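You operate a simulated robot arm through the tools that you are given. There is no shell and no other tool. Be economical: measure what you need, move in short steps, check, and stop when the job is done.

Carry out the task below with a simulated two-armed robot. There is one attempt and no reset: what you move stays moved.

JOB
Cure the fault that the green feeder window shows, then plug in and open the gate.
Fine: shut the roller cover to read it; knob by the label for thin sticks, then roller lever once.

Only the result counts: the job must be done as asked and must still hold three seconds after the hand-in. Knocking over, shifting, dropping, spilling or breaking anything else fails it. Lids that push on must go on centred and level and be pressed home; caps that screw on are set level and turned clockwise until they are tight.

ROBOT AND FRAMES
Two 7-joint arms with two-finger parallel grippers on one trunk, on a base that drives. Base frame: it is fixed to the floor where the robot stands at the start and does not move with it; the origin is under the middle of the robot, x ahead of it, y to its left, z up. Readings come in m, rad, newtons and seconds.
The left shoulder is at the start at [0.063, 0.196, 1.254], the right one opposite. With the tool pointing down near the work surface each hand reaches from about 0.2 to 0.7 m from the robot's upright axis, wherever it stands, measured 20 degrees to its own side. Places, roughly: blue gate [-1.8, -0.5, 1]; blue machine plug (4x4x3 cm) [-1.9, -0.7, 1.1]; green back plate [0.6, 0.4, 0.9]; green back wing nut [0.5, 0.4, 0.9]; green belt knob [0.3, -0.2, 0.5]; green clamp [0.4, -0.3, 0.9]; green feeder window [0.5, 0.4, 0.8]; green front door latch [0.2, -0.4, 0.8]; green funnel knob [0.7, -0.2, 1.3]; green gate [0.6, -0.3, 1]; green grease cap [0.3, 0, 0.8]; green guide tube [0.4, -0.1, 0.9]; green lower latch [0.2, -0.3, 0.5]; green machine direction switch [0.3, -0.7, 0.8]; green machine jog button [0.2, -0.6, 1.1]; green machine overload button [0.3, -0.5, 0.8]. Payload 1.57 kg a hand.
The TCP of each hand is the grasp point between the finger pads, 0.03 m short of the fingertips. In the tool frame z runs along the fingers and y along their closing line. The gripper opens to 0.11 m. The fingers are 0.024 m wide and 0.012 m thick; the gripper's body (0.048 by 0.112 m) begins 0.078 m behind the TCP.
Orientation is told as [roll, pitch, yaw] about the base's x, y, z axes, in that order, counted from this pose: with the fingers straight down and closing along the base's y, the tool's x points along the base's -x, its y along +y and its z along -z.

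CONTROLS
- The arms move only by the tool play_rows. It takes "left_deltas", "right_deltas" or both (then of equal length, played together; a hand with none holds still); each is a list of rows, each a list of 7 numbers: the shift along the tool's x, y, z in units of 250 mm (1.0 is 250 mm), then the turn, a rotation vector about the tool's x, y, z in units of 90 degrees (1.0 is 90 degrees), then the gripper command, from -1 (fully open) to 1 (shut), values between in proportion. In form: [[tx, ty, tz, rx, ry, rz, claw], ...]. A call has 1 to 12 rows; each row is the pose to reach, as a shift and turn from the pose commanded when the call began, along the tool's axes at that moment. A call with a number of a shift or a turn outside -1 to 1 is refused whole. Each row takes 0.2 s and may step no farther than 0.05 m and 0.15 rad from the row before; otherwise, or with a gripper value out of range, the whole call is refused. Where a pose cannot be reached the arm comes as near as it can. A force on the tool above 90 N (or 10 N above the force at the start of the call, whichever is more), or a blocked arm, ends the call early, and 0.2 s more pass. Each finger travels about 0.072 m/s and halts on what it meets, pressing with about 34 N; the grip force reading is that of the motor and also rises with nothing between the fingers. The clock runs only during rows and for 0.2 s after the last one: add rows that repeat a pose to give the fingers time. The reply holds the time, the measured pose of the TCP, the force on the tool along the base axes, the opening and the grip force, in the units named above and with some noise, with the torque about the TCP (base axes, N m) and any sound that the robot's microphone picked up.
- Cameras (640 x 400 px; columns grow to the right, rows downward): "scene" is now at [0.0897, -0.0324, 1.8255]; the picture's right is [-0.50, -0.87, 0.00], its down [-0.77, 0.44, -0.46] and it looks along [0.40, -0.23, -0.89] (base axes); focal length 266 px, centre (320, 200). "left" rides on the left gripper at [0.07, -0.016, -0.141] in its tool frame; the picture's right is [0.23, 0.97, 0.00], its down [-0.85, 0.20, -0.48] and it looks along [-0.47, 0.11, 0.88] (tool axes); focal length 222 px, centre (320, 200). "right" rides on the right gripper at [0.07, 0.016, -0.141] in its tool frame; the picture's right is [-0.23, 0.97, 0.00], its down [-0.85, -0.20, -0.48] and it looks along [-0.47, -0.11, 0.88] (tool axes); focal length 222 px, centre (320, 200). There is no depth. A picture from a camera that has moved, and an enlarged one, comes with that camera's place and axes in the base frame and with its lens.
- grab_frame(camera): a new picture of that camera. It takes no simulated time.
- lift_body(by): slides the trunk up (or, below 0, down) by that many m; the arms and the scene camera ride with it, the base frame stays. It gives what a move gives, with no picture.
- base_move(legs): drives the robot by 1 to 6 legs, each [ahead, left, turn to the left] in m, m and rad, along the robot's own axes; the way and the turn of a leg run together, so that a leg with both is an arc; at most 1.5 m and 3.142 rad a leg. The arms and the cameras ride along, it lands a little off, and it stops where it bumps. It gives what a move gives.
- head_to(pan, tilt): turns the head with the scene camera to pan (to the left, within 1.501 rad either way) and tilt (down, from -0.506 to 1.204), counted from straight ahead of the robot. It gives what a move gives.
- zoom(camera, box): a new picture of the part [left, top, right, bottom] of that camera's present view, enlarged. It takes no simulated time.
- sign_off(): hands the job in; it is judged then, once.

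Go step by step. Nothing tells you exact positions but the pictures and the camera data: compare them with the known pose of the tool, close in by small moves and look again before you grip or let go. The budget is 120 turns and 92 pictures, counting those below and the enlarged ones. Unless the task says otherwise, let go and move clear before handing in, and close with one line.

The tools are called by a JSON object that holds its "op" and its "data". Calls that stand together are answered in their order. play_rows: Moves the arms, as the interface text tells. Its arguments: {"type":"object","properties":{"left_deltas":{"type":"array","items":{"type":"array","items":{"type":"number"}}},"right_deltas":{"type":"array","items":{"type":"array","items":{"type":"number"}}}},"required":[]} The other tools are called the same way: lift_body (by) slides the trunk up or down; base_move (legs) drives the base; head_to (pan, tilt) turns the head that bears the scene camera; grab_frame (camera) takes a picture; zoom (camera, box) takes an enlarged picture of a part of a camera's view; sign_off () hands the job in.

At the start:

```text
t: 0.0
left_tool_pos: [0.5526, 0.1404, 1.3101]
left_tcp_rot: [0.001, 0.001, 0.001]
left_wrist_force: [0.2, -0.1, 1.7]
left_wrist_torque: [0.02, 0.01, 0.02]
left_grip_width: 0.11
left_grip_force: 0.1
right_tool_pos: [0.5028, -0.3298, 1.286]
right_tcp_rot: [0.0, 0.002, -0.001]
right_wrist_force: [-0.3, 0.7, 0.0]
right_wrist_torque: [0.03, 0.01, 0.01]
right_grip_width: 0.1099
right_grip_force: 0.1
trunk travel left (down, up): [-0.85, 0.14]
robot x, y, heading: [-0.0017, -0.0014, -0.003]
head pan, tilt: [-0.52, 1.086]
```

scene: 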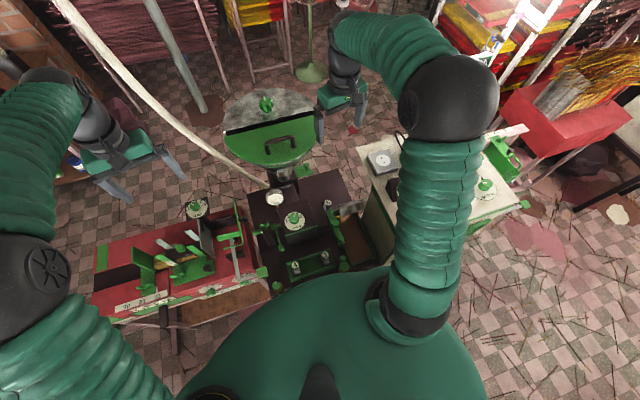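
right: 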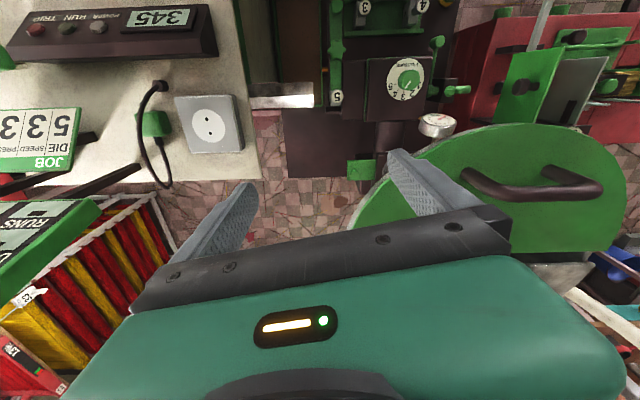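
left: 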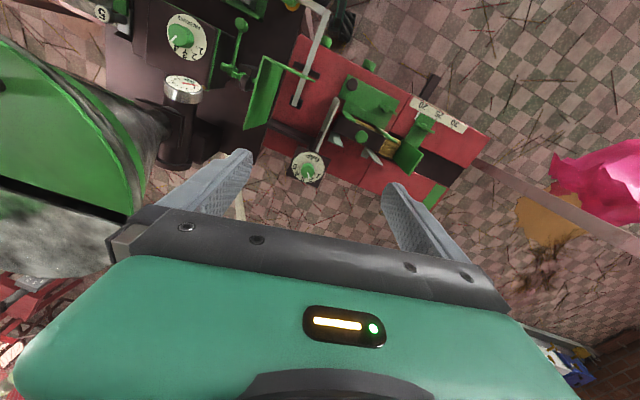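

I see a green machine in the centre with a red feeder table to the left and a panel with plug and socket to the right. I'll look closer at each part first.

{"op": "zoom", "data": {"camera": "scene", "box": [80, 180, 280, 330]}}

{"op": "zoom", "data": {"camera": "scene", "box": [230, 160, 370, 300]}}

{"op": "zoom", "data": {"camera": "left", "box": [80, 0, 500, 220]}}

{"op": "zoom", "data": {"camera": "right", "box": [0, 0, 470, 200]}}

```text
2.67 times, centred on (180, 255) of scene
camera zoom: at [0.0897, -0.0324, 1.8255], right [-0.5, -0.87, 0.0], down [-0.77, 0.44, -0.46], along [0.4, -0.23, -0.89], focal length 710 px, centre (693, 53)
```

zoom: 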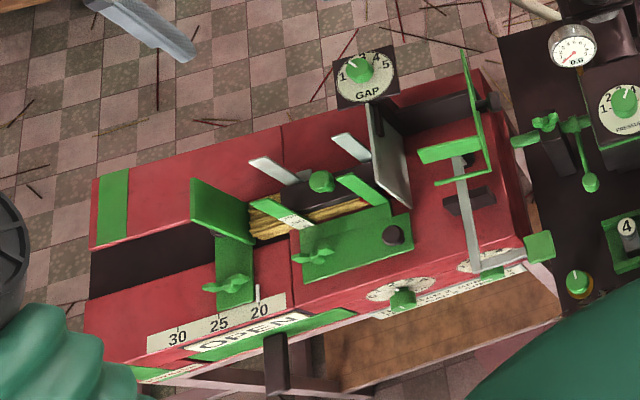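

```text
2.86 times, centred on (300, 230) of scene
camera zoom: at [0.0897, -0.0324, 1.8255], right [-0.5, -0.87, 0.0], down [-0.77, 0.44, -0.46], along [0.4, -0.23, -0.89], focal length 760 px, centre (377, 114)
```

zoom: 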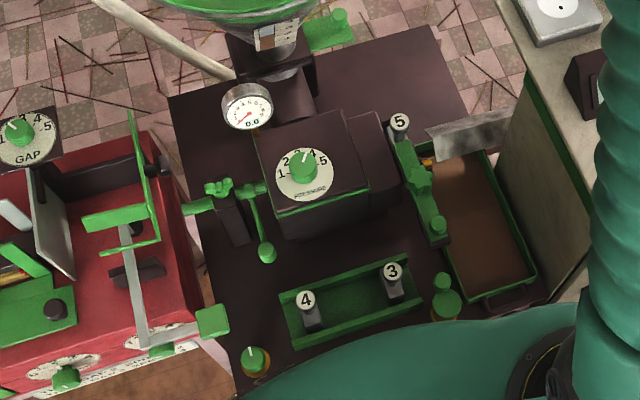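

```text
1.52 times, centred on (290, 110) of left
camera zoom: at [0.4846, 0.124, 1.4507], right [-0.23, 0.97, 0.0], down [0.86, 0.2, 0.48], along [0.47, 0.11, -0.88], focal length 338 px, centre (366, 337)
```

zoom: 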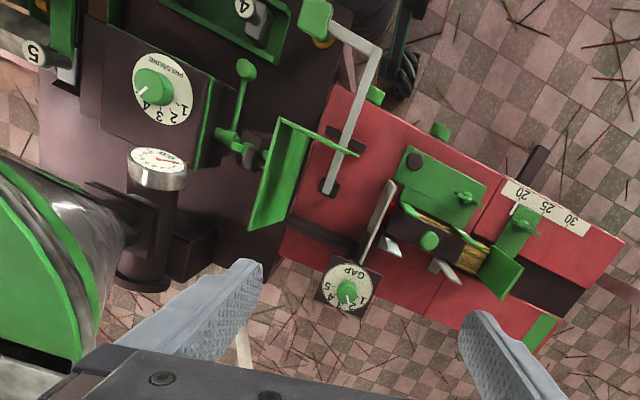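

```text
1.36 times, centred on (235, 100) of right
camera zoom: at [0.4327, -0.3143, 1.4278], right [0.23, 0.97, 0.0], down [0.86, -0.2, 0.48], along [0.47, -0.11, -0.88], focal length 302 px, centre (436, 336)
```

zoom: 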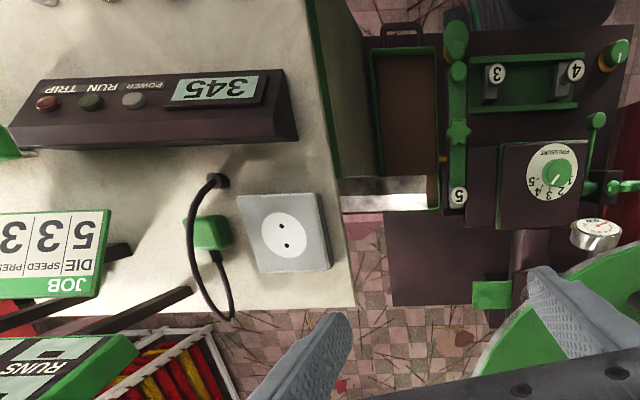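

{"op": "head_to", "data": {"pan": 0.6, "tilt": 0.95}}

{"op": "grab_frame", "data": {"camera": "scene"}}

{"op": "zoom", "data": {"camera": "scene", "box": [220, 200, 420, 325]}}

```text
t: 1.4
left_tool_pos: [0.5526, 0.1412, 1.3106]
left_tcp_rot: [0.001, 0.001, -0.002]
left_wrist_force: [0.7, -0.6, -1.0]
left_wrist_torque: [0.05, -0.02, 0.0]
left_grip_width: 0.1099
left_grip_force: 0.1
right_tool_pos: [0.501, -0.3306, 1.2865]
right_tcp_rot: [-0.002, -0.001, 0.0]
right_wrist_force: [-0.2, -1.1, -1.1]
right_wrist_torque: [-0.02, 0.0, 0.0]
right_grip_width: 0.1099
right_grip_force: 0.1
trunk travel left (down, up): [-0.85, 0.14]
robot x, y, heading: [0.0007, 0.0039, -0.002]
head pan, tilt: [0.6, 0.949]
```

```text
84 pictures are left
camera scene: at [0.0944, 0.0406, 1.8348], right [0.56, -0.83, 0.0], down [-0.67, -0.46, -0.58], along [0.48, 0.33, -0.81], focal length 266 px, centre (320, 200)
```

scene: 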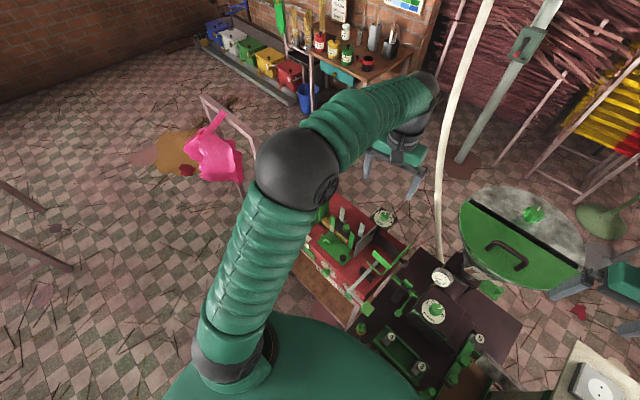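

```text
3.20 times, centred on (320, 262) of scene
camera zoom: at [0.0944, 0.0406, 1.8348], right [0.56, -0.83, 0.0], down [-0.67, -0.46, -0.58], along [0.48, 0.33, -0.81], focal length 852 px, centre (320, 0)
```

zoom: 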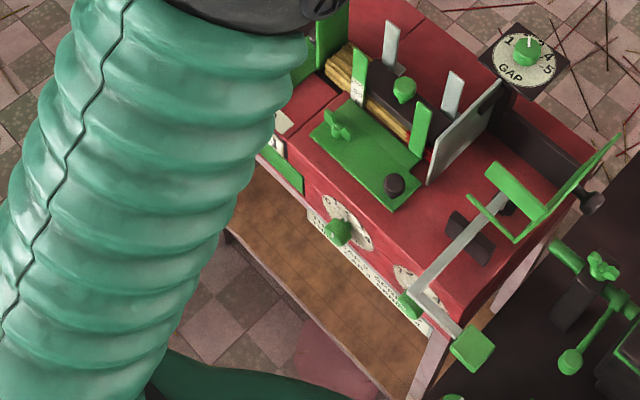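

The feeder's front face carries labels I can't read from above. I'll back off to look at it at a flatter angle.

{"op": "base_move", "data": {"legs": [[-0.6, 0.0, 0.0]]}}

{"op": "head_to", "data": {"pan": 0.25, "tilt": 0.75}}

{"op": "grab_frame", "data": {"camera": "scene"}}

```text
t: 4.7
left_tool_pos: [-0.0056, 0.1366, 1.3087]
left_tcp_rot: [-0.01, 0.004, 0.001]
left_wrist_force: [1.6, 0.5, -0.2]
left_wrist_torque: [-0.01, 0.18, -0.01]
left_grip_width: 0.11
left_grip_force: 0.0
right_tool_pos: [-0.0575, -0.3342, 1.2912]
right_tcp_rot: [-0.009, 0.003, 0.001]
right_wrist_force: [-0.1, 0.9, -0.1]
right_wrist_torque: [-0.04, 0.01, 0.01]
right_grip_width: 0.1097
right_grip_force: 0.1
trunk travel left (down, up): [-0.85, 0.14]
robot x, y, heading: [-0.566, -0.0171, -0.003]
head pan, tilt: [0.6, 0.949]
```

```text
t: 5.6
left_tool_pos: [-0.0058, 0.1258, 1.3083]
left_tcp_rot: [-0.001, 0.002, 0.001]
left_wrist_force: [-0.5, 0.4, -0.7]
left_wrist_torque: [0.03, 0.01, 0.0]
left_grip_width: 0.11
left_grip_force: 0.1
right_tool_pos: [-0.0576, -0.3441, 1.2858]
right_tcp_rot: [-0.003, 0.002, 0.003]
right_wrist_force: [0.6, 0.1, -0.7]
right_wrist_torque: [0.02, 0.03, -0.02]
right_grip_width: 0.1095
right_grip_force: 0.0
trunk travel left (down, up): [-0.85, 0.14]
robot x, y, heading: [-0.5581, -0.0221, 0.002]
head pan, tilt: [0.25, 0.75]
```

```text
82 pictures are left
camera scene: at [-0.4315, -0.0107, 1.851], right [0.25, -0.97, -0.01], down [-0.67, -0.16, -0.73], along [0.7, 0.19, -0.69], focal length 266 px, centre (320, 200)
```

scene: 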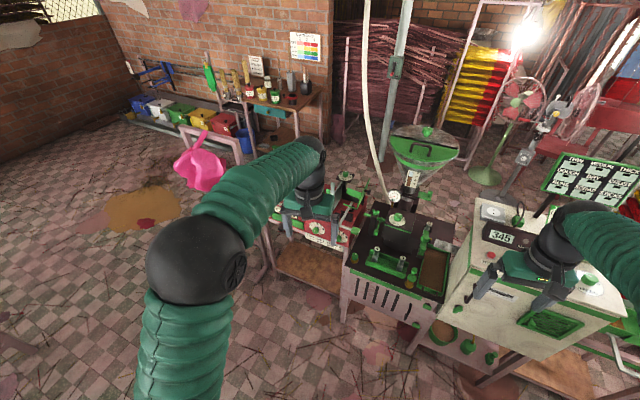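

The left arm hides the feeder, so I'll move it left.

{"op": "play_rows", "data": {"left_deltas": [[0, 0.2, 0, 0, 0, 0, -1], [0, 0.4, 0, 0, 0, 0, -1], [0, 0.6, 0, 0, 0, 0, -1], [0, 0.8, 0, 0, 0, 0, -1], [0, 1, 0, 0, 0, 0, -1]]}}

{"op": "zoom", "data": {"camera": "scene", "box": [240, 160, 400, 260]}}

{"op": "zoom", "data": {"camera": "scene", "box": [470, 120, 640, 226]}}

{"op": "zoom", "data": {"camera": "scene", "box": [320, 180, 470, 340]}}

```text
t: 6.8
left_tool_pos: [-0.0129, 0.3754, 1.3085]
left_tcp_rot: [-0.001, -0.002, 0.0]
left_wrist_force: [-0.4, -0.6, 0.2]
left_wrist_torque: [-0.02, 0.05, 0.01]
left_grip_width: 0.1101
left_grip_force: 0.1
right_tool_pos: [-0.0617, -0.3443, 1.2886]
right_tcp_rot: [-0.003, -0.004, 0.001]
right_wrist_force: [0.0, 0.0, 0.5]
right_wrist_torque: [-0.02, -0.04, 0.03]
right_grip_width: 0.11
right_grip_force: 0.0
trunk travel left (down, up): [-0.85, 0.14]
robot x, y, heading: [-0.5628, -0.02, 0.004]
head pan, tilt: [0.25, 0.75]
```

```text
4.00 times, centred on (320, 210) of scene
camera zoom: at [-0.4427, -0.0229, 1.852], right [0.25, -0.97, -0.01], down [-0.66, -0.16, -0.73], along [0.71, 0.19, -0.68], focal length 1065 px, centre (320, 160)
```

zoom: 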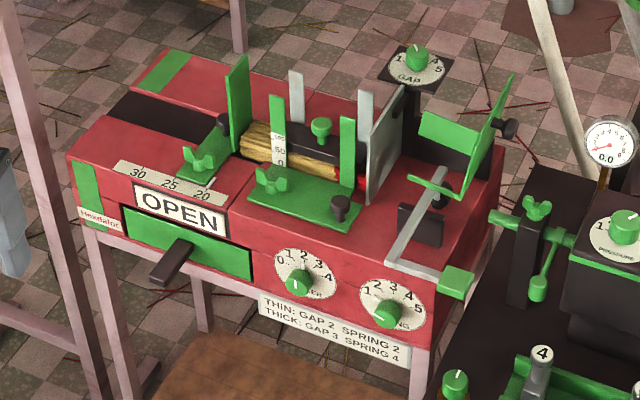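

```text
3.76 times, centred on (555, 173) of scene
camera zoom: at [-0.4427, -0.0229, 1.852], right [0.25, -0.97, -0.01], down [-0.66, -0.16, -0.73], along [0.71, 0.19, -0.68], focal length 1002 px, centre (-565, 302)
```

zoom: 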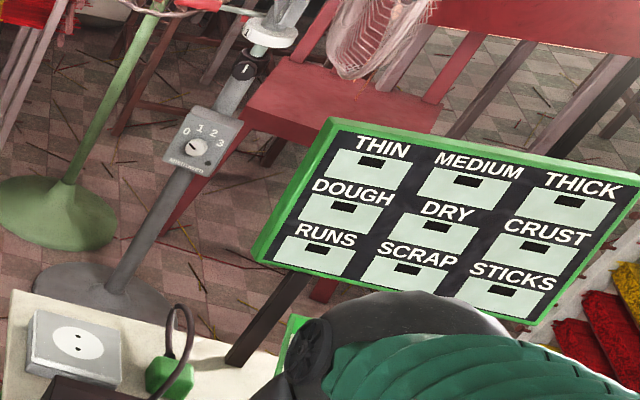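

```text
2.50 times, centred on (395, 260) of scene
camera zoom: at [-0.4427, -0.0229, 1.852], right [0.25, -0.97, -0.01], down [-0.66, -0.16, -0.73], along [0.71, 0.19, -0.68], focal length 666 px, centre (132, 50)
```

zoom: 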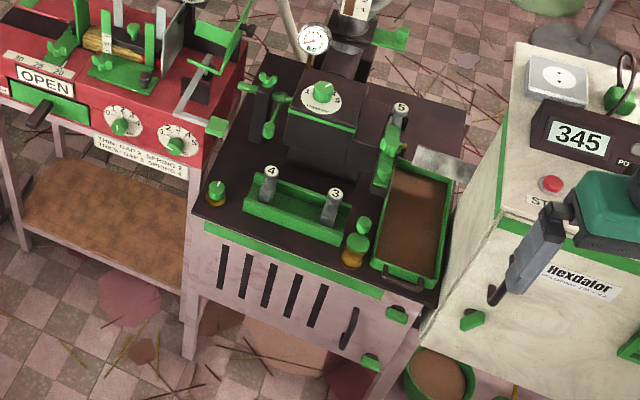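

{"op": "zoom", "data": {"camera": "scene", "box": [325, 175, 385, 250]}}

{"op": "zoom", "data": {"camera": "scene", "box": [250, 175, 330, 240]}}

{"op": "zoom", "data": {"camera": "scene", "box": [380, 120, 500, 210]}}

```text
5.33 times, centred on (355, 212) of scene
camera zoom: at [-0.4427, -0.0229, 1.852], right [0.25, -0.97, -0.01], down [-0.66, -0.16, -0.73], along [0.71, 0.19, -0.68], focal length 1420 px, centre (133, 133)
```

zoom: 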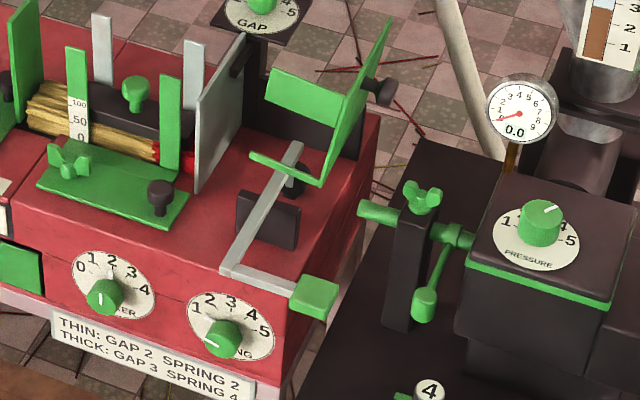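

```text
6.15 times, centred on (290, 208) of scene
camera zoom: at [-0.4427, -0.0229, 1.852], right [0.25, -0.97, -0.01], down [-0.66, -0.16, -0.73], along [0.71, 0.19, -0.68], focal length 1638 px, centre (505, 154)
```

zoom: 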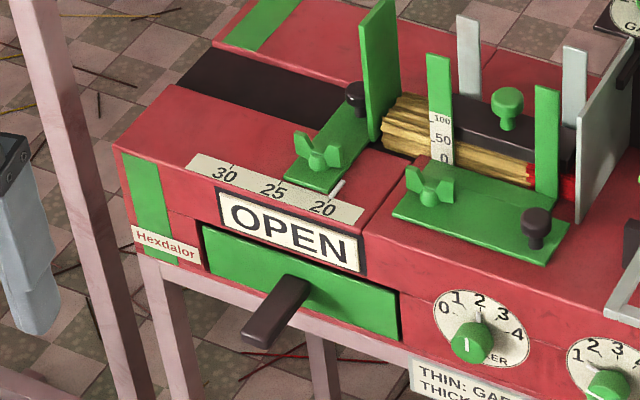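

```text
4.44 times, centred on (440, 165) of scene
camera zoom: at [-0.4427, -0.0229, 1.852], right [0.25, -0.97, -0.01], down [-0.66, -0.16, -0.73], along [0.71, 0.19, -0.68], focal length 1183 px, centre (-213, 356)
```

zoom: 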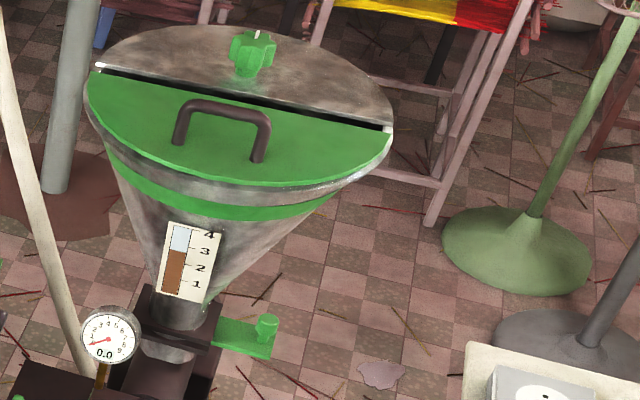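

The OPEN readout sits in the feeder window. The label says THIN: GAP 2 SPRING 2. I need a closer look at the roller cover and lever, so I'll drive partway in and look with both cameras.

{"op": "base_move", "data": {"legs": [[0.3, 0.0, 0.0]]}}

{"op": "head_to", "data": {"pan": 0.25, "tilt": 0.9}}

{"op": "grab_frame", "data": {"camera": "scene"}}

{"op": "grab_frame", "data": {"camera": "left"}}

```text
t: 8.8
left_tool_pos: [0.286, 0.3787, 1.308]
left_tcp_rot: [-0.005, -0.007, 0.0]
left_wrist_force: [0.7, -1.1, -0.5]
left_wrist_torque: [0.02, -0.05, -0.01]
left_grip_width: 0.1102
left_grip_force: 0.2
right_tool_pos: [0.2346, -0.3405, 1.289]
right_tcp_rot: [-0.004, -0.005, -0.002]
right_wrist_force: [0.5, -0.3, 0.2]
right_wrist_torque: [-0.01, 0.02, -0.02]
right_grip_width: 0.1098
right_grip_force: 0.1
trunk travel left (down, up): [-0.85, 0.14]
robot x, y, heading: [-0.258, -0.0174, 0.002]
head pan, tilt: [0.25, 0.75]
```

```text
t: 9.5
left_tool_pos: [0.2872, 0.3745, 1.3095]
left_tcp_rot: [-0.001, -0.006, 0.0]
left_wrist_force: [1.2, -0.6, 0.6]
left_wrist_torque: [0.0, 0.0, 0.0]
left_grip_width: 0.1099
left_grip_force: 0.1
right_tool_pos: [0.236, -0.3466, 1.2877]
right_tcp_rot: [0.0, -0.004, 0.0]
right_wrist_force: [0.1, -0.2, 0.4]
right_wrist_torque: [0.02, 0.01, 0.02]
right_grip_width: 0.11
right_grip_force: 0.1
trunk travel left (down, up): [-0.85, 0.14]
robot x, y, heading: [-0.259, -0.0167, 0.0]
head pan, tilt: [0.25, 0.901]
```

```text
75 pictures are left
camera scene: at [-0.1538, -0.007, 1.8387], right [0.24, -0.97, 0.0], down [-0.76, -0.19, -0.62], along [0.6, 0.15, -0.78], focal length 266 px, centre (320, 200)
```

scene: 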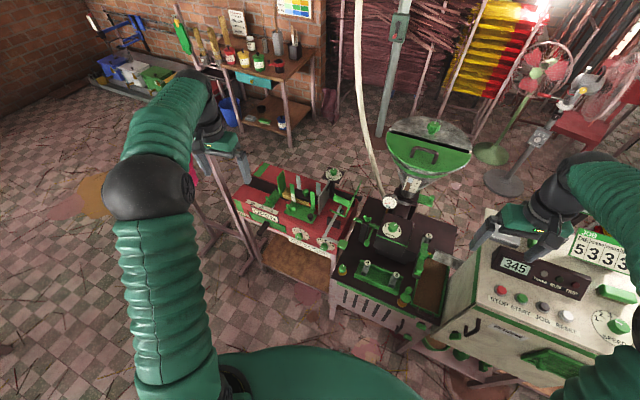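

```text
74 pictures are left
camera left: at [0.2179, 0.3574, 1.4496], right [-0.23, 0.97, 0.0], down [0.85, 0.2, 0.48], along [0.47, 0.11, -0.88], focal length 222 px, centre (320, 200)
```

left: 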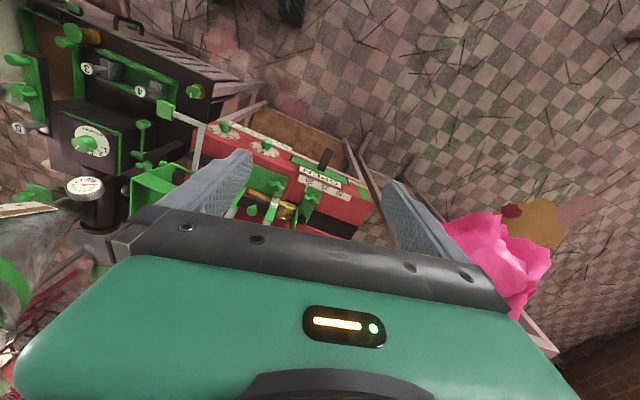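

{"op": "zoom", "data": {"camera": "scene", "box": [280, 160, 400, 250]}}

{"op": "zoom", "data": {"camera": "left", "box": [90, 60, 290, 220]}}

{"op": "zoom", "data": {"camera": "scene", "box": [470, 210, 640, 350]}}

```text
4.44 times, centred on (340, 205) of scene
camera zoom: at [-0.1538, -0.007, 1.8387], right [0.24, -0.97, 0.0], down [-0.76, -0.19, -0.62], along [0.6, 0.15, -0.78], focal length 1183 px, centre (231, 178)
```

zoom: 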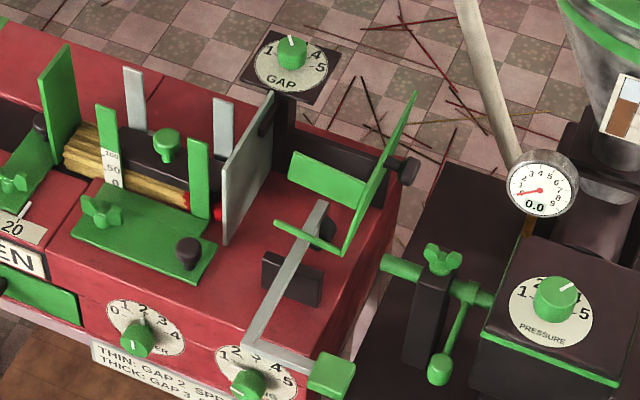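

```text
2.50 times, centred on (190, 140) of left
camera zoom: at [0.2179, 0.3574, 1.4496], right [-0.23, 0.97, 0.0], down [0.85, 0.2, 0.48], along [0.47, 0.11, -0.88], focal length 555 px, centre (645, 350)
```

zoom: 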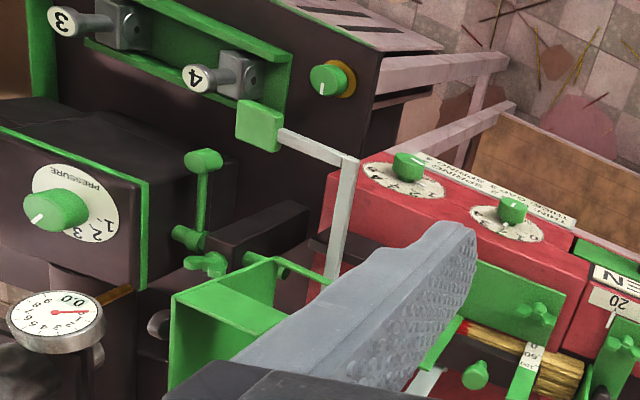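

```text
2.86 times, centred on (555, 280) of scene
camera zoom: at [-0.1538, -0.007, 1.8387], right [0.24, -0.97, 0.0], down [-0.76, -0.19, -0.62], along [0.6, 0.15, -0.78], focal length 760 px, centre (-351, -29)
```

zoom: 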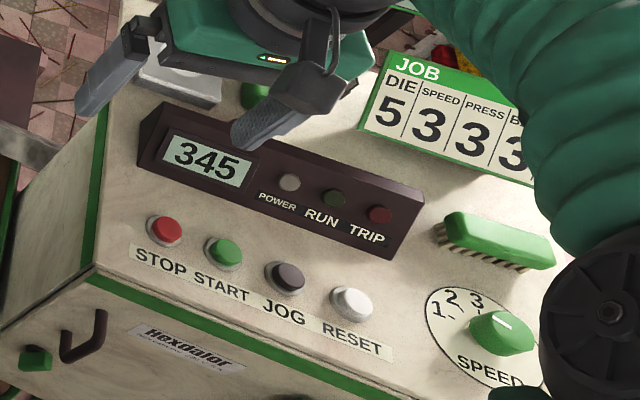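

{"op": "play_rows", "data": {"left_deltas": [[0, -0.117, 0.127, 0, -0.0743, 0, -1], [0, -0.233, 0.253, 0, -0.1486, 0, -1], [0, -0.35, 0.38, 0, -0.223, 0, -1], [0, -0.467, 0.507, 0, -0.297, 0, -1], [0, -0.583, 0.633, 0, -0.371, 0, -1], [-0.05, -0.7, 0.76, 0, -0.4456, 0, -1]]}}

{"op": "grab_frame", "data": {"camera": "left"}}

```text
t: 10.9
left_tool_pos: [0.3021, 0.205, 1.1172]
left_tcp_rot: [-0.009, -0.704, 0.006]
left_wrist_force: [-0.1, 2.0, -0.5]
left_wrist_torque: [0.03, 0.02, 0.0]
left_grip_width: 0.1099
left_grip_force: 0.0
right_tool_pos: [0.2405, -0.3391, 1.2875]
right_tcp_rot: [-0.005, -0.002, 0.001]
right_wrist_force: [-0.5, 0.5, -0.6]
right_wrist_torque: [-0.01, 0.01, 0.0]
right_grip_width: 0.11
right_grip_force: 0.0
trunk travel left (down, up): [-0.85, 0.14]
robot x, y, heading: [-0.2579, -0.018, 0.001]
head pan, tilt: [0.25, 0.901]
```

```text
70 pictures are left
camera left: at [0.1583, 0.1892, 1.1794], right [-0.17, 0.97, -0.15], down [0.34, 0.21, 0.92], along [0.92, 0.11, -0.37], focal length 222 px, centre (320, 200)
```

left: 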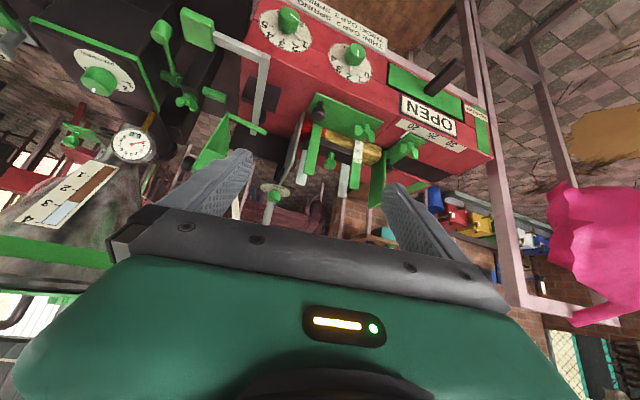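

{"op": "zoom", "data": {"camera": "left", "box": [140, 10, 340, 185]}}

{"op": "zoom", "data": {"camera": "left", "box": [180, 90, 300, 190]}}

```text
2.29 times, centred on (240, 98) of left
camera zoom: at [0.1583, 0.1892, 1.1794], right [-0.17, 0.97, -0.15], down [0.34, 0.21, 0.92], along [0.92, 0.11, -0.37], focal length 508 px, centre (503, 434)
```

zoom: 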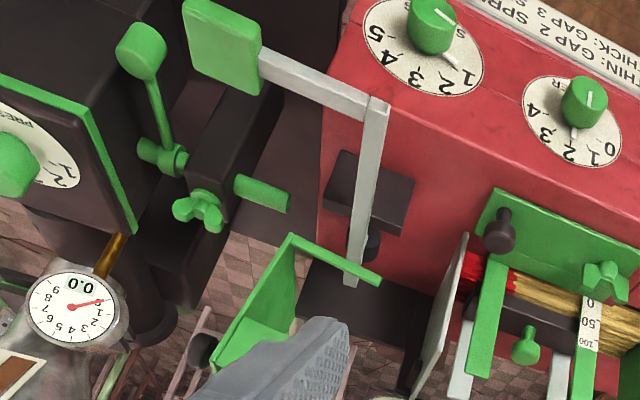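

```text
4.00 times, centred on (240, 140) of left
camera zoom: at [0.1583, 0.1892, 1.1794], right [-0.17, 0.97, -0.15], down [0.34, 0.21, 0.92], along [0.92, 0.11, -0.37], focal length 888 px, centre (640, 440)
```

zoom: 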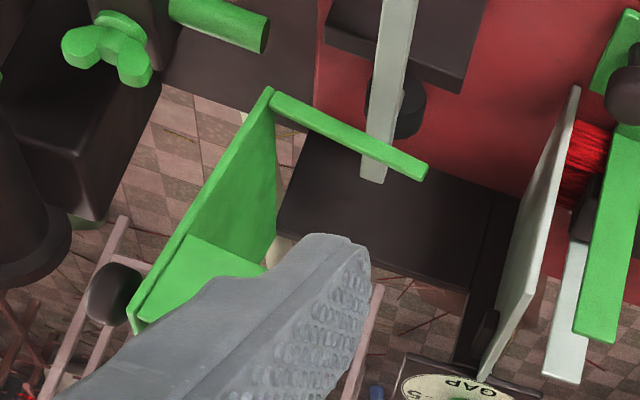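

The cover is a green panel hinged along its bottom right edge. It stands open with a dark knob on its outer (right) face at about (0.51, 0.01, 1.035). I'll close the fingers, bring the left hand to the cover's right side, and drive closer.

{"op": "play_rows", "data": {"left_deltas": [[0.05, -0.16, -0.07, 0, 0, 0, 0], [0.1, -0.33, -0.13, 0, 0, 0, 1], [0.15, -0.49, -0.2, 0, 0, 0, 1], [0.2, -0.65, -0.27, 0, 0, 0, 1], [0.25, -0.82, -0.33, 0, 0, 0, 1], [0.29, -0.98, -0.4, 0, 0, 0, 1], [0.29, -0.98, -0.4, 0, 0, 0, 1]]}}

{"op": "base_move", "data": {"legs": [[0.2, 0.0, 0.0]]}}

{"op": "grab_frame", "data": {"camera": "left"}}

{"op": "grab_frame", "data": {"camera": "scene"}}

```text
t: 12.5
left_tool_pos: [0.1846, -0.0423, 1.1464]
left_tcp_rot: [-0.002, -0.704, 0.003]
left_wrist_force: [-0.9, 0.1, -0.9]
left_wrist_torque: [0.0, -0.01, 0.0]
left_grip_width: 0.0
left_grip_force: 21.1
right_tool_pos: [0.2374, -0.3422, 1.2883]
right_tcp_rot: [-0.002, -0.004, 0.0]
right_wrist_force: [0.1, -0.2, -0.2]
right_wrist_torque: [0.01, -0.03, 0.0]
right_grip_width: 0.1098
right_grip_force: 0.1
trunk travel left (down, up): [-0.85, 0.14]
robot x, y, heading: [-0.2603, -0.0216, -0.005]
head pan, tilt: [0.25, 0.901]
```

```text
t: 14.1
left_tool_pos: [0.3781, -0.0428, 1.1492]
left_tcp_rot: [-0.002, -0.71, 0.005]
left_wrist_force: [0.1, -0.1, 0.2]
left_wrist_torque: [-0.01, -0.01, 0.0]
left_grip_width: 0.0
left_grip_force: 21.2
right_tool_pos: [0.4318, -0.3422, 1.2899]
right_tcp_rot: [-0.005, -0.008, 0.001]
right_wrist_force: [-0.1, -0.5, 0.2]
right_wrist_torque: [0.03, 0.01, 0.0]
right_grip_width: 0.11
right_grip_force: 0.1
trunk travel left (down, up): [-0.85, 0.14]
robot x, y, heading: [-0.0605, -0.0201, -0.002]
head pan, tilt: [0.25, 0.901]
```

```text
67 pictures are left
camera left: at [0.2335, -0.0599, 1.2104], right [-0.17, 0.97, -0.15], down [0.34, 0.2, 0.92], along [0.92, 0.11, -0.36], focal length 222 px, centre (320, 200)
```

left: 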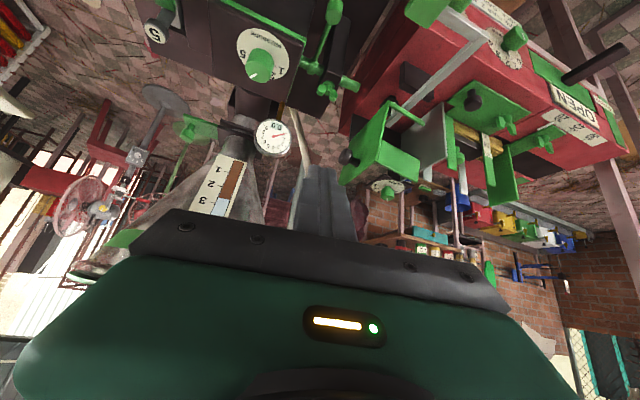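

```text
66 pictures are left
camera scene: at [0.0391, -0.0033, 1.8389], right [0.25, -0.97, 0.0], down [-0.76, -0.19, -0.62], along [0.6, 0.16, -0.78], focal length 266 px, centre (320, 200)
```

scene: 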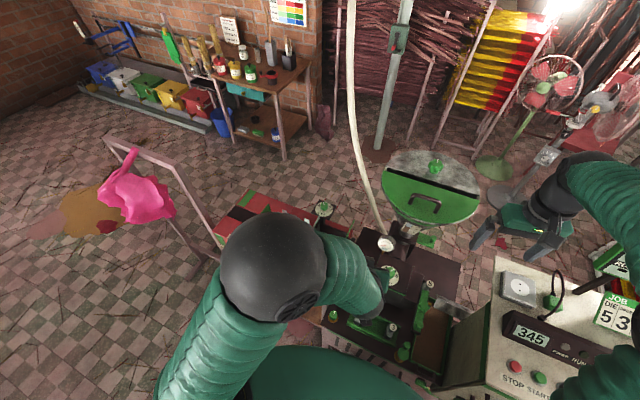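

{"op": "zoom", "data": {"camera": "left", "box": [310, 20, 470, 200]}}

```text
2.22 times, centred on (390, 110) of left
camera zoom: at [0.2335, -0.0599, 1.2104], right [-0.17, 0.97, -0.15], down [0.34, 0.2, 0.92], along [0.92, 0.11, -0.36], focal length 494 px, centre (164, 400)
```

zoom: 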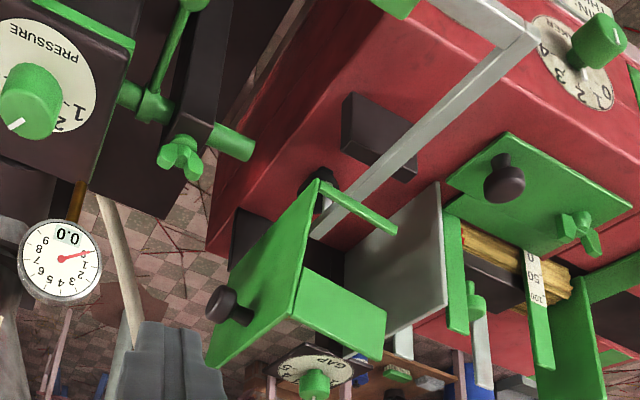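

The cover's shape is clear now. I'll lower the closed fingertips to the right of the panel's top, push left to upright, and look.

{"op": "play_rows", "data": {"left_deltas": [[0.003, 0, 0.165, 0, 0, 0, 1], [0.006, 0, 0.33, 0, 0, 0, 1], [0.008, 0, 0.495, 0, 0, 0, 1], [0.008, 0.08, 0.495, 0, 0, 0, 1], [0.008, 0.16, 0.495, 0, 0, 0, 1], [0.008, 0.24, 0.495, 0, 0, 0, 1]]}}

{"op": "zoom", "data": {"camera": "left", "box": [240, 20, 480, 220]}}

```text
t: 14.9
left_tool_pos: [0.4954, -0.0623, 1.1625]
left_tcp_rot: [-0.179, -0.859, 0.143]
left_wrist_force: [0.7, -0.3, 0.1]
left_wrist_torque: [0.01, -0.01, 0.01]
left_grip_width: 0.0
left_grip_force: 21.2
right_tool_pos: [0.4325, -0.34, 1.2878]
right_tcp_rot: [-0.004, -0.007, 0.001]
right_wrist_force: [-0.1, 1.1, 0.3]
right_wrist_torque: [0.01, 0.04, -0.01]
right_grip_width: 0.1098
right_grip_force: 0.0
trunk travel left (down, up): [-0.85, 0.14]
robot x, y, heading: [-0.0615, -0.0171, -0.006]
head pan, tilt: [0.25, 0.901]
stopped in row 3 (left hand): the arm was blocked; the commanded pose is now the measured one
```

```text
2.00 times, centred on (360, 120) of left
camera zoom: at [0.3428, -0.0762, 1.2012], right [-0.15, 0.95, -0.29], down [0.19, 0.31, 0.93], along [0.97, 0.09, -0.22], focal length 444 px, centre (240, 360)
```

zoom: 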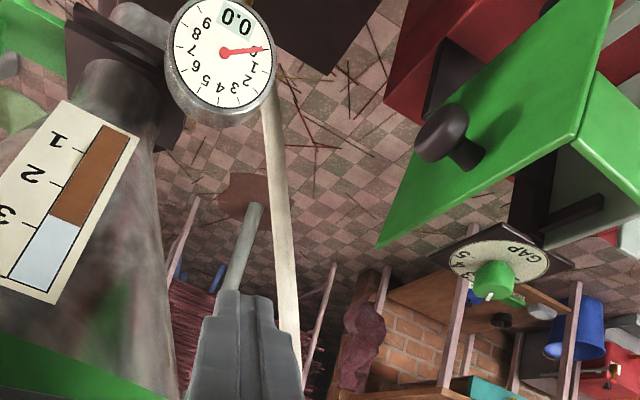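

The left arm was blocked by its own geometry, with no contact, when reaching that far across the body. I'll retract both hands and shift the base to the right so the cover falls in the left arm's natural workspace.

{"op": "play_rows", "data": {"left_deltas": [[0, 0, -0.16, -0.012, 0.025, 0.018, 1], [0, 0, -0.32, -0.025, 0.05, 0.036, 1], [0, 0, -0.48, -0.037, 0.075, 0.055, 1], [0, 0, -0.64, -0.05, 0.098, 0.073, 1]], "right_deltas": [[0.18, 0, 0, 0, 0, 0, -1], [0.36, 0, 0, 0, 0, 0, -1], [0.54, 0, 0, 0, 0, 0, -1], [0.72, 0, 0, 0, 0, 0, -1]]}}

{"op": "base_move", "data": {"legs": [[0.0, -0.28, 0.0]]}}

```text
t: 15.9
left_tool_pos: [0.367, -0.0514, 1.2633]
left_tcp_rot: [0.03, -0.709, -0.048]
left_wrist_force: [0.0, 0.2, -0.1]
left_wrist_torque: [-0.01, -0.02, -0.03]
left_grip_width: 0.0
left_grip_force: 21.2
right_tool_pos: [0.2517, -0.3393, 1.2888]
right_tcp_rot: [-0.004, -0.01, 0.003]
right_wrist_force: [-0.4, -0.3, -0.1]
right_wrist_torque: [0.02, 0.01, -0.03]
right_grip_width: 0.1104
right_grip_force: 0.0
trunk travel left (down, up): [-0.85, 0.14]
robot x, y, heading: [-0.0577, -0.0214, 0.001]
head pan, tilt: [0.25, 0.901]
```

```text
t: 17.9
left_tool_pos: [0.3682, -0.3064, 1.2631]
left_tcp_rot: [0.012, -0.708, -0.032]
left_wrist_force: [-0.3, 1.4, -0.2]
left_wrist_torque: [-0.07, 0.07, -0.05]
left_grip_width: 0.0
left_grip_force: 21.2
right_tool_pos: [0.2531, -0.5929, 1.2934]
right_tcp_rot: [-0.021, -0.007, 0.006]
right_wrist_force: [0.3, 0.3, 0.0]
right_wrist_torque: [-0.01, 0.03, 0.04]
right_grip_width: 0.1099
right_grip_force: 0.1
trunk travel left (down, up): [-0.85, 0.14]
robot x, y, heading: [-0.0585, -0.2949, -0.004]
head pan, tilt: [0.25, 0.901]
```

{"op": "play_rows", "data": {"left_deltas": [[0.047, 0.167, 0.056, 0, 0, 0, 1], [0.094, 0.333, 0.112, 0, 0, 0, 1], [0.141, 0.5, 0.168, 0, 0, 0, 1], [0.19, 0.667, 0.224, 0, 0, 0, 1], [0.236, 0.833, 0.28, 0, 0, 0, 1], [0.283, 1.0, 0.337, 0, 0, 0, 1]]}}

{"op": "grab_frame", "data": {"camera": "left"}}

{"op": "grab_frame", "data": {"camera": "scene"}}

```text
t: 19.3
left_tool_pos: [0.402, -0.0753, 1.1602]
left_tcp_rot: [0.033, -0.703, -0.048]
left_wrist_force: [0.3, -0.6, 0.2]
left_wrist_torque: [0.04, 0.01, 0.01]
left_grip_width: 0.0001
left_grip_force: 21.2
left hand out of reach, approached as far as the arm can: row 3, 4, 5, 6
right_tool_pos: [0.2543, -0.62, 1.2878]
right_tcp_rot: [-0.002, -0.007, 0.002]
right_wrist_force: [-0.8, -0.2, 0.8]
right_wrist_torque: [0.02, -0.03, 0.0]
right_grip_width: 0.1099
right_grip_force: 0.1
trunk travel left (down, up): [-0.85, 0.14]
robot x, y, heading: [-0.0607, -0.297, -0.001]
head pan, tilt: [0.25, 0.901]
```

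```text
63 pictures are left
camera left: at [0.2584, -0.0898, 1.2212], right [-0.15, 0.98, -0.12], down [0.35, 0.17, 0.92], along [0.93, 0.09, -0.36], focal length 222 px, centre (320, 200)
```

left: 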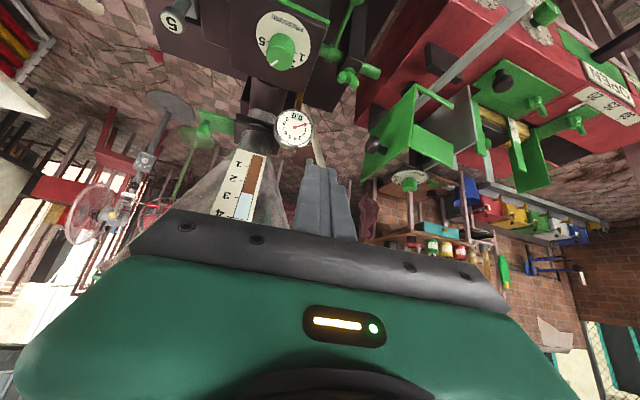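

```text
62 pictures are left
camera scene: at [0.0453, -0.286, 1.8386], right [0.25, -0.97, -0.01], down [-0.76, -0.19, -0.62], along [0.6, 0.16, -0.78], focal length 266 px, centre (320, 200)
```

scene: 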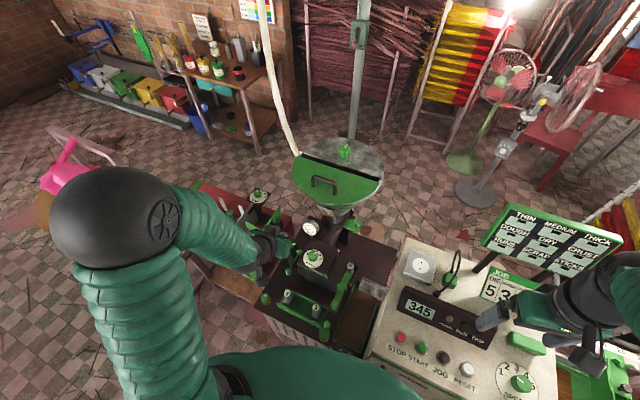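

The pitched posture is at the arm's limit. I'll straighten the wrist to about -0.35 pitch, open the gripper, and straddle the panel's top edge so the right-hand finger can push it over.

{"op": "play_rows", "data": {"left_deltas": [[-0.04, 0.09, 0.02, 0, 0.06, 0, 0], [-0.08, 0.18, 0.045, 0, 0.12, 0, -1], [-0.125, 0.27, 0.07, 0, 0.175, 0, -1], [-0.17, 0.36, 0.093, 0, 0.225, 0, -1], [-0.17, 0.36, 0.093, 0, 0.225, 0, -1]]}}

{"op": "grab_frame", "data": {"camera": "left"}}

```text
t: 20.5
left_tool_pos: [0.4509, 0.0209, 1.1676]
left_tcp_rot: [0.021, -0.353, -0.033]
left_wrist_force: [-0.7, 0.5, 0.2]
left_wrist_torque: [-0.01, 0.0, 0.0]
left_grip_width: 0.1101
left_grip_force: 0.1
right_tool_pos: [0.254, -0.6086, 1.2902]
right_tcp_rot: [-0.009, -0.005, 0.005]
right_wrist_force: [0.1, 0.2, -0.5]
right_wrist_torque: [0.0, 0.01, 0.01]
right_grip_width: 0.11
right_grip_force: 0.0
trunk travel left (down, up): [-0.85, 0.14]
robot x, y, heading: [-0.0587, -0.2953, -0.001]
head pan, tilt: [0.25, 0.901]
```

```text
61 pictures are left
camera left: at [0.3381, 0.0061, 1.2749], right [-0.19, 0.98, -0.06], down [0.64, 0.17, 0.75], along [0.74, 0.1, -0.66], focal length 222 px, centre (320, 200)
```

left: 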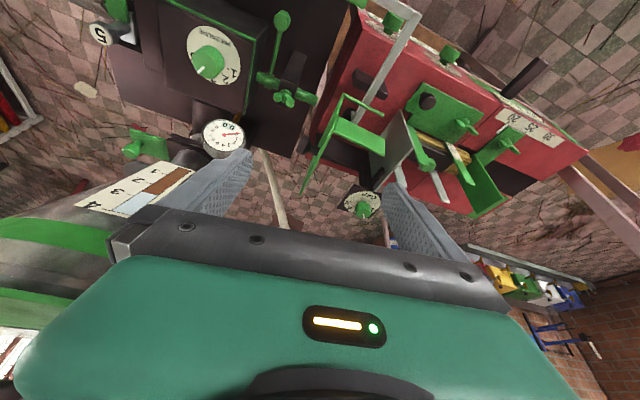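

{"op": "play_rows", "data": {"left_deltas": [[-0.037, -0.01, 0.17, 0, 0, 0, -1], [-0.073, -0.02, 0.34, 0, 0, 0, -1], [-0.11, -0.02, 0.51, 0, 0, 0, -1], [-0.11, -0.02, 0.51, 0, 0, 0, -1]]}}

{"op": "grab_frame", "data": {"camera": "left"}}

```text
t: 21.5
left_tool_pos: [0.5204, 0.0141, 1.0573]
left_tcp_rot: [0.023, -0.353, -0.034]
left_wrist_force: [0.0, -0.2, -0.4]
left_wrist_torque: [-0.01, 0.01, -0.01]
left_grip_width: 0.1103
left_grip_force: 0.0
right_tool_pos: [0.2514, -0.6106, 1.2907]
right_tcp_rot: [-0.008, -0.007, 0.005]
right_wrist_force: [1.1, 0.0, 0.3]
right_wrist_torque: [0.01, 0.01, -0.01]
right_grip_width: 0.11
right_grip_force: 0.0
trunk travel left (down, up): [-0.85, 0.14]
robot x, y, heading: [-0.0574, -0.2926, 0.003]
head pan, tilt: [0.25, 0.901]
```

```text
60 pictures are left
camera left: at [0.4061, -0.0026, 1.1636], right [-0.19, 0.98, -0.06], down [0.64, 0.17, 0.75], along [0.75, 0.1, -0.66], focal length 222 px, centre (320, 200)
```

left: 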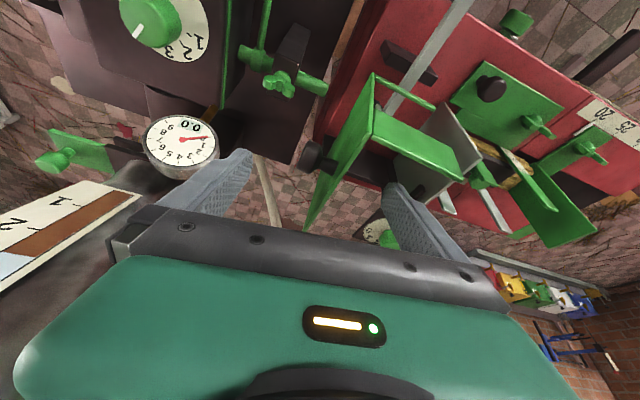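

{"op": "play_rows", "data": {"left_deltas": [[0, 0.06, 0, 0, 0, 0, -1], [0, 0.12, 0, 0, 0, 0, -0.5], [0, 0.17, 0, 0, 0, 0, 0], [0, 0.22, 0, 0, 0, 0, 0.1], [0, 0.26, 0, 0, 0, 0, 0.1], [0, 0.3, 0, 0, 0, 0, 0.1], [0, 0.33, 0, 0, 0, 0, 0.1]]}}

{"op": "grab_frame", "data": {"camera": "left"}}

```text
t: 23.1
left_tool_pos: [0.5232, 0.0981, 1.0609]
left_tcp_rot: [0.022, -0.354, -0.032]
left_wrist_force: [-0.6, -0.5, 0.4]
left_wrist_torque: [0.02, 0.0, -0.02]
left_grip_width: 0.0493
left_grip_force: 0.1
right_tool_pos: [0.2543, -0.6108, 1.29]
right_tcp_rot: [-0.008, -0.007, 0.005]
right_wrist_force: [0.9, 0.4, 0.2]
right_wrist_torque: [0.0, -0.02, -0.03]
right_grip_width: 0.1102
right_grip_force: 0.0
trunk travel left (down, up): [-0.85, 0.14]
robot x, y, heading: [-0.0596, -0.2976, -0.001]
head pan, tilt: [0.25, 0.901]
```

```text
59 pictures are left
camera left: at [0.4096, 0.082, 1.1686], right [-0.19, 0.98, -0.06], down [0.64, 0.17, 0.75], along [0.74, 0.1, -0.66], focal length 222 px, centre (320, 200)
```

left: 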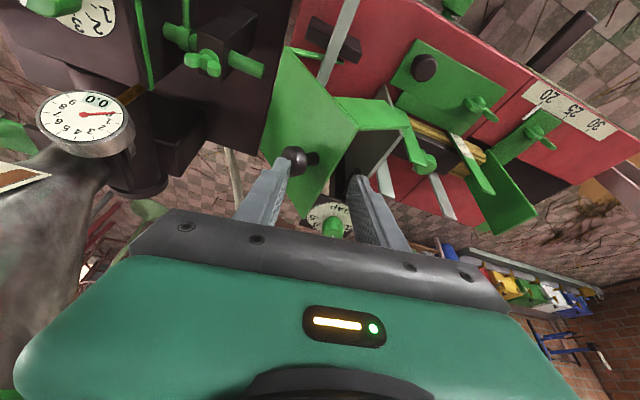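

The panel is past vertical. I'll lift out, since the left finger is in its way, and see whether it stays or falls.

{"op": "play_rows", "data": {"left_deltas": [[-0.05, 0, -0.13, 0, 0, 0, 0.1], [-0.1, 0, -0.26, 0, 0, 0, 0.1], [-0.15, 0, -0.39, 0, 0, 0, 1], [-0.15, -0.05, -0.39, 0, 0, 0, 1], [-0.15, -0.15, -0.39, 0, 0, 0, 1]]}}

{"op": "grab_frame", "data": {"camera": "left"}}

```text
t: 24.3
left_tool_pos: [0.5261, 0.0573, 1.1634]
left_tcp_rot: [0.024, -0.352, -0.032]
left_wrist_force: [0.1, 0.4, 0.7]
left_wrist_torque: [0.03, -0.01, 0.01]
left_grip_width: 0.0003
left_grip_force: 21.7
right_tool_pos: [0.2542, -0.6122, 1.2886]
right_tcp_rot: [-0.007, -0.005, 0.006]
right_wrist_force: [0.4, 0.2, 0.4]
right_wrist_torque: [-0.01, 0.01, -0.01]
right_grip_width: 0.1104
right_grip_force: 0.1
trunk travel left (down, up): [-0.85, 0.14]
robot x, y, heading: [-0.058, -0.2924, 0.001]
head pan, tilt: [0.25, 0.901]
```

```text
58 pictures are left
camera left: at [0.4112, 0.0404, 1.2706], right [-0.19, 0.98, -0.06], down [0.64, 0.17, 0.75], along [0.74, 0.11, -0.66], focal length 222 px, centre (320, 200)
```

left: 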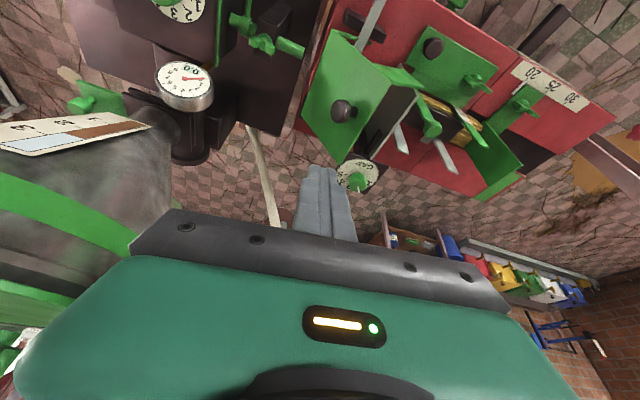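

{"op": "play_rows", "data": {"left_deltas": [[0.1, -0.15, 0, 0, 0, 0, 1], [0.2, -0.15, 0.17, 0, 0, 0, 1], [0.3, -0.15, 0.337, 0, 0, 0, 1], [0.3, -0.05, 0.337, 0, 0, 0, 1], [0.3, 0.05, 0.337, 0, 0, 0, 1], [0.328, 0.13, 0.412, 0, 0, 0, 1], [0.35, 0.18, 0.47, 0, 0, 0, 1], [0.362, 0.21, 0.505, 0, 0, 0, 1]]}}

{"op": "grab_frame", "data": {"camera": "left"}}

```text
t: 26.1
left_tool_pos: [0.4839, 0.1171, 1.0175]
left_tcp_rot: [0.023, -0.355, -0.035]
left_wrist_force: [0.6, -0.3, 0.3]
left_wrist_torque: [-0.04, 0.03, -0.01]
left_grip_width: 0.0
left_grip_force: 21.6
right_tool_pos: [0.2529, -0.6091, 1.2899]
right_tcp_rot: [-0.009, -0.007, 0.004]
right_wrist_force: [-0.1, -0.1, 0.5]
right_wrist_torque: [-0.01, 0.0, 0.0]
right_grip_width: 0.11
right_grip_force: 0.0
trunk travel left (down, up): [-0.85, 0.14]
robot x, y, heading: [-0.0596, -0.2923, 0.004]
head pan, tilt: [0.25, 0.901]
```

```text
57 pictures are left
camera left: at [0.3697, 0.0999, 1.1242], right [-0.19, 0.98, -0.06], down [0.64, 0.17, 0.75], along [0.75, 0.1, -0.66], focal length 222 px, centre (320, 200)
```

left: 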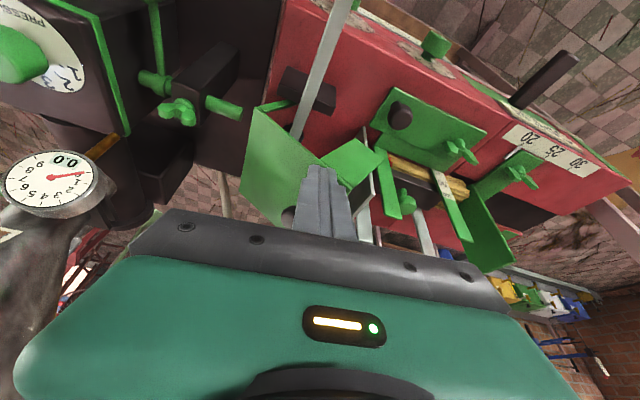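

{"op": "play_rows", "data": {"left_deltas": [[0.02, 0.02, 0.056, 0, 0, 0, 1], [0.041, 0.03, 0.112, 0, 0, 0, 1], [0.055, 0.03, 0.15, 0, 0, 0, 1]]}}

{"op": "grab_frame", "data": {"camera": "left"}}

```text
t: 26.9
left_tool_pos: [0.4845, 0.1258, 0.9763]
left_tcp_rot: [0.022, -0.353, -0.032]
left_wrist_force: [1.0, 0.4, 0.2]
left_wrist_torque: [0.01, -0.04, -0.01]
left_grip_width: 0.0
left_grip_force: 21.2
right_tool_pos: [0.2528, -0.6106, 1.2898]
right_tcp_rot: [-0.007, -0.006, 0.004]
right_wrist_force: [-0.4, -0.2, 0.1]
right_wrist_torque: [0.02, 0.01, 0.0]
right_grip_width: 0.1101
right_grip_force: 0.0
trunk travel left (down, up): [-0.85, 0.14]
robot x, y, heading: [-0.0616, -0.295, 0.005]
head pan, tilt: [0.25, 0.901]
```

```text
56 pictures are left
camera left: at [0.3706, 0.1084, 1.0835], right [-0.19, 0.98, -0.06], down [0.64, 0.17, 0.75], along [0.74, 0.1, -0.66], focal length 222 px, centre (320, 200)
```

left: 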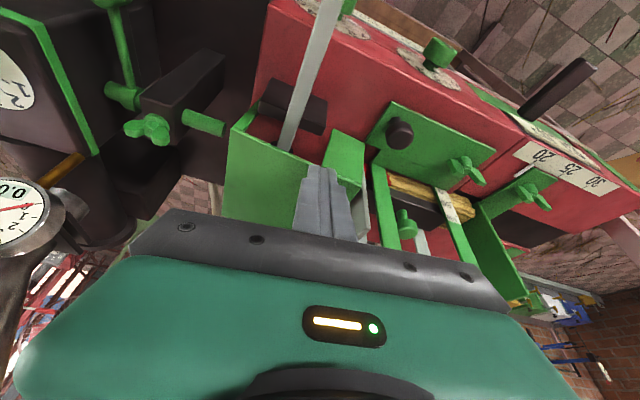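

{"op": "play_rows", "data": {"left_deltas": [[0.014, 0, 0.037, 0, 0, 0, 1], [0.028, 0, 0.075, 0, 0, 0, 1], [0.035, 0, 0.094, 0, 0, 0, 1], [0.041, 0, 0.112, 0, 0, 0, 1]]}}

{"op": "grab_frame", "data": {"camera": "left"}}

```text
t: 27.9
left_tool_pos: [0.4821, 0.1232, 0.9626]
left_tcp_rot: [0.044, -0.383, -0.037]
left_wrist_force: [-1.6, 7.3, 82.0]
left_wrist_torque: [-0.49, -0.32, 0.02]
left_grip_width: 0.0001
left_grip_force: 21.2
right_tool_pos: [0.2411, -0.6183, 1.2916]
right_tcp_rot: [-0.002, -0.016, 0.005]
right_wrist_force: [-1.0, -0.4, 0.7]
right_wrist_torque: [-0.01, 0.02, 0.01]
right_grip_width: 0.1101
right_grip_force: 0.0
trunk travel left (down, up): [-0.85, 0.14]
robot x, y, heading: [-0.0603, -0.2928, -0.001]
head pan, tilt: [0.25, 0.901]
```

```text
55 pictures are left
camera left: at [0.3661, 0.1056, 1.0669], right [-0.19, 0.98, -0.05], down [0.62, 0.15, 0.77], along [0.76, 0.12, -0.64], focal length 222 px, centre (320, 200)
```

left: 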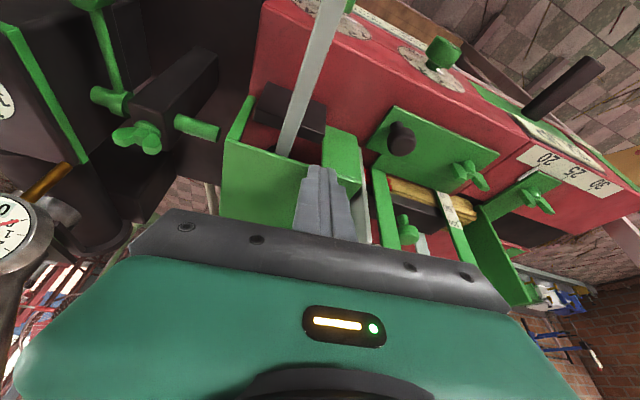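

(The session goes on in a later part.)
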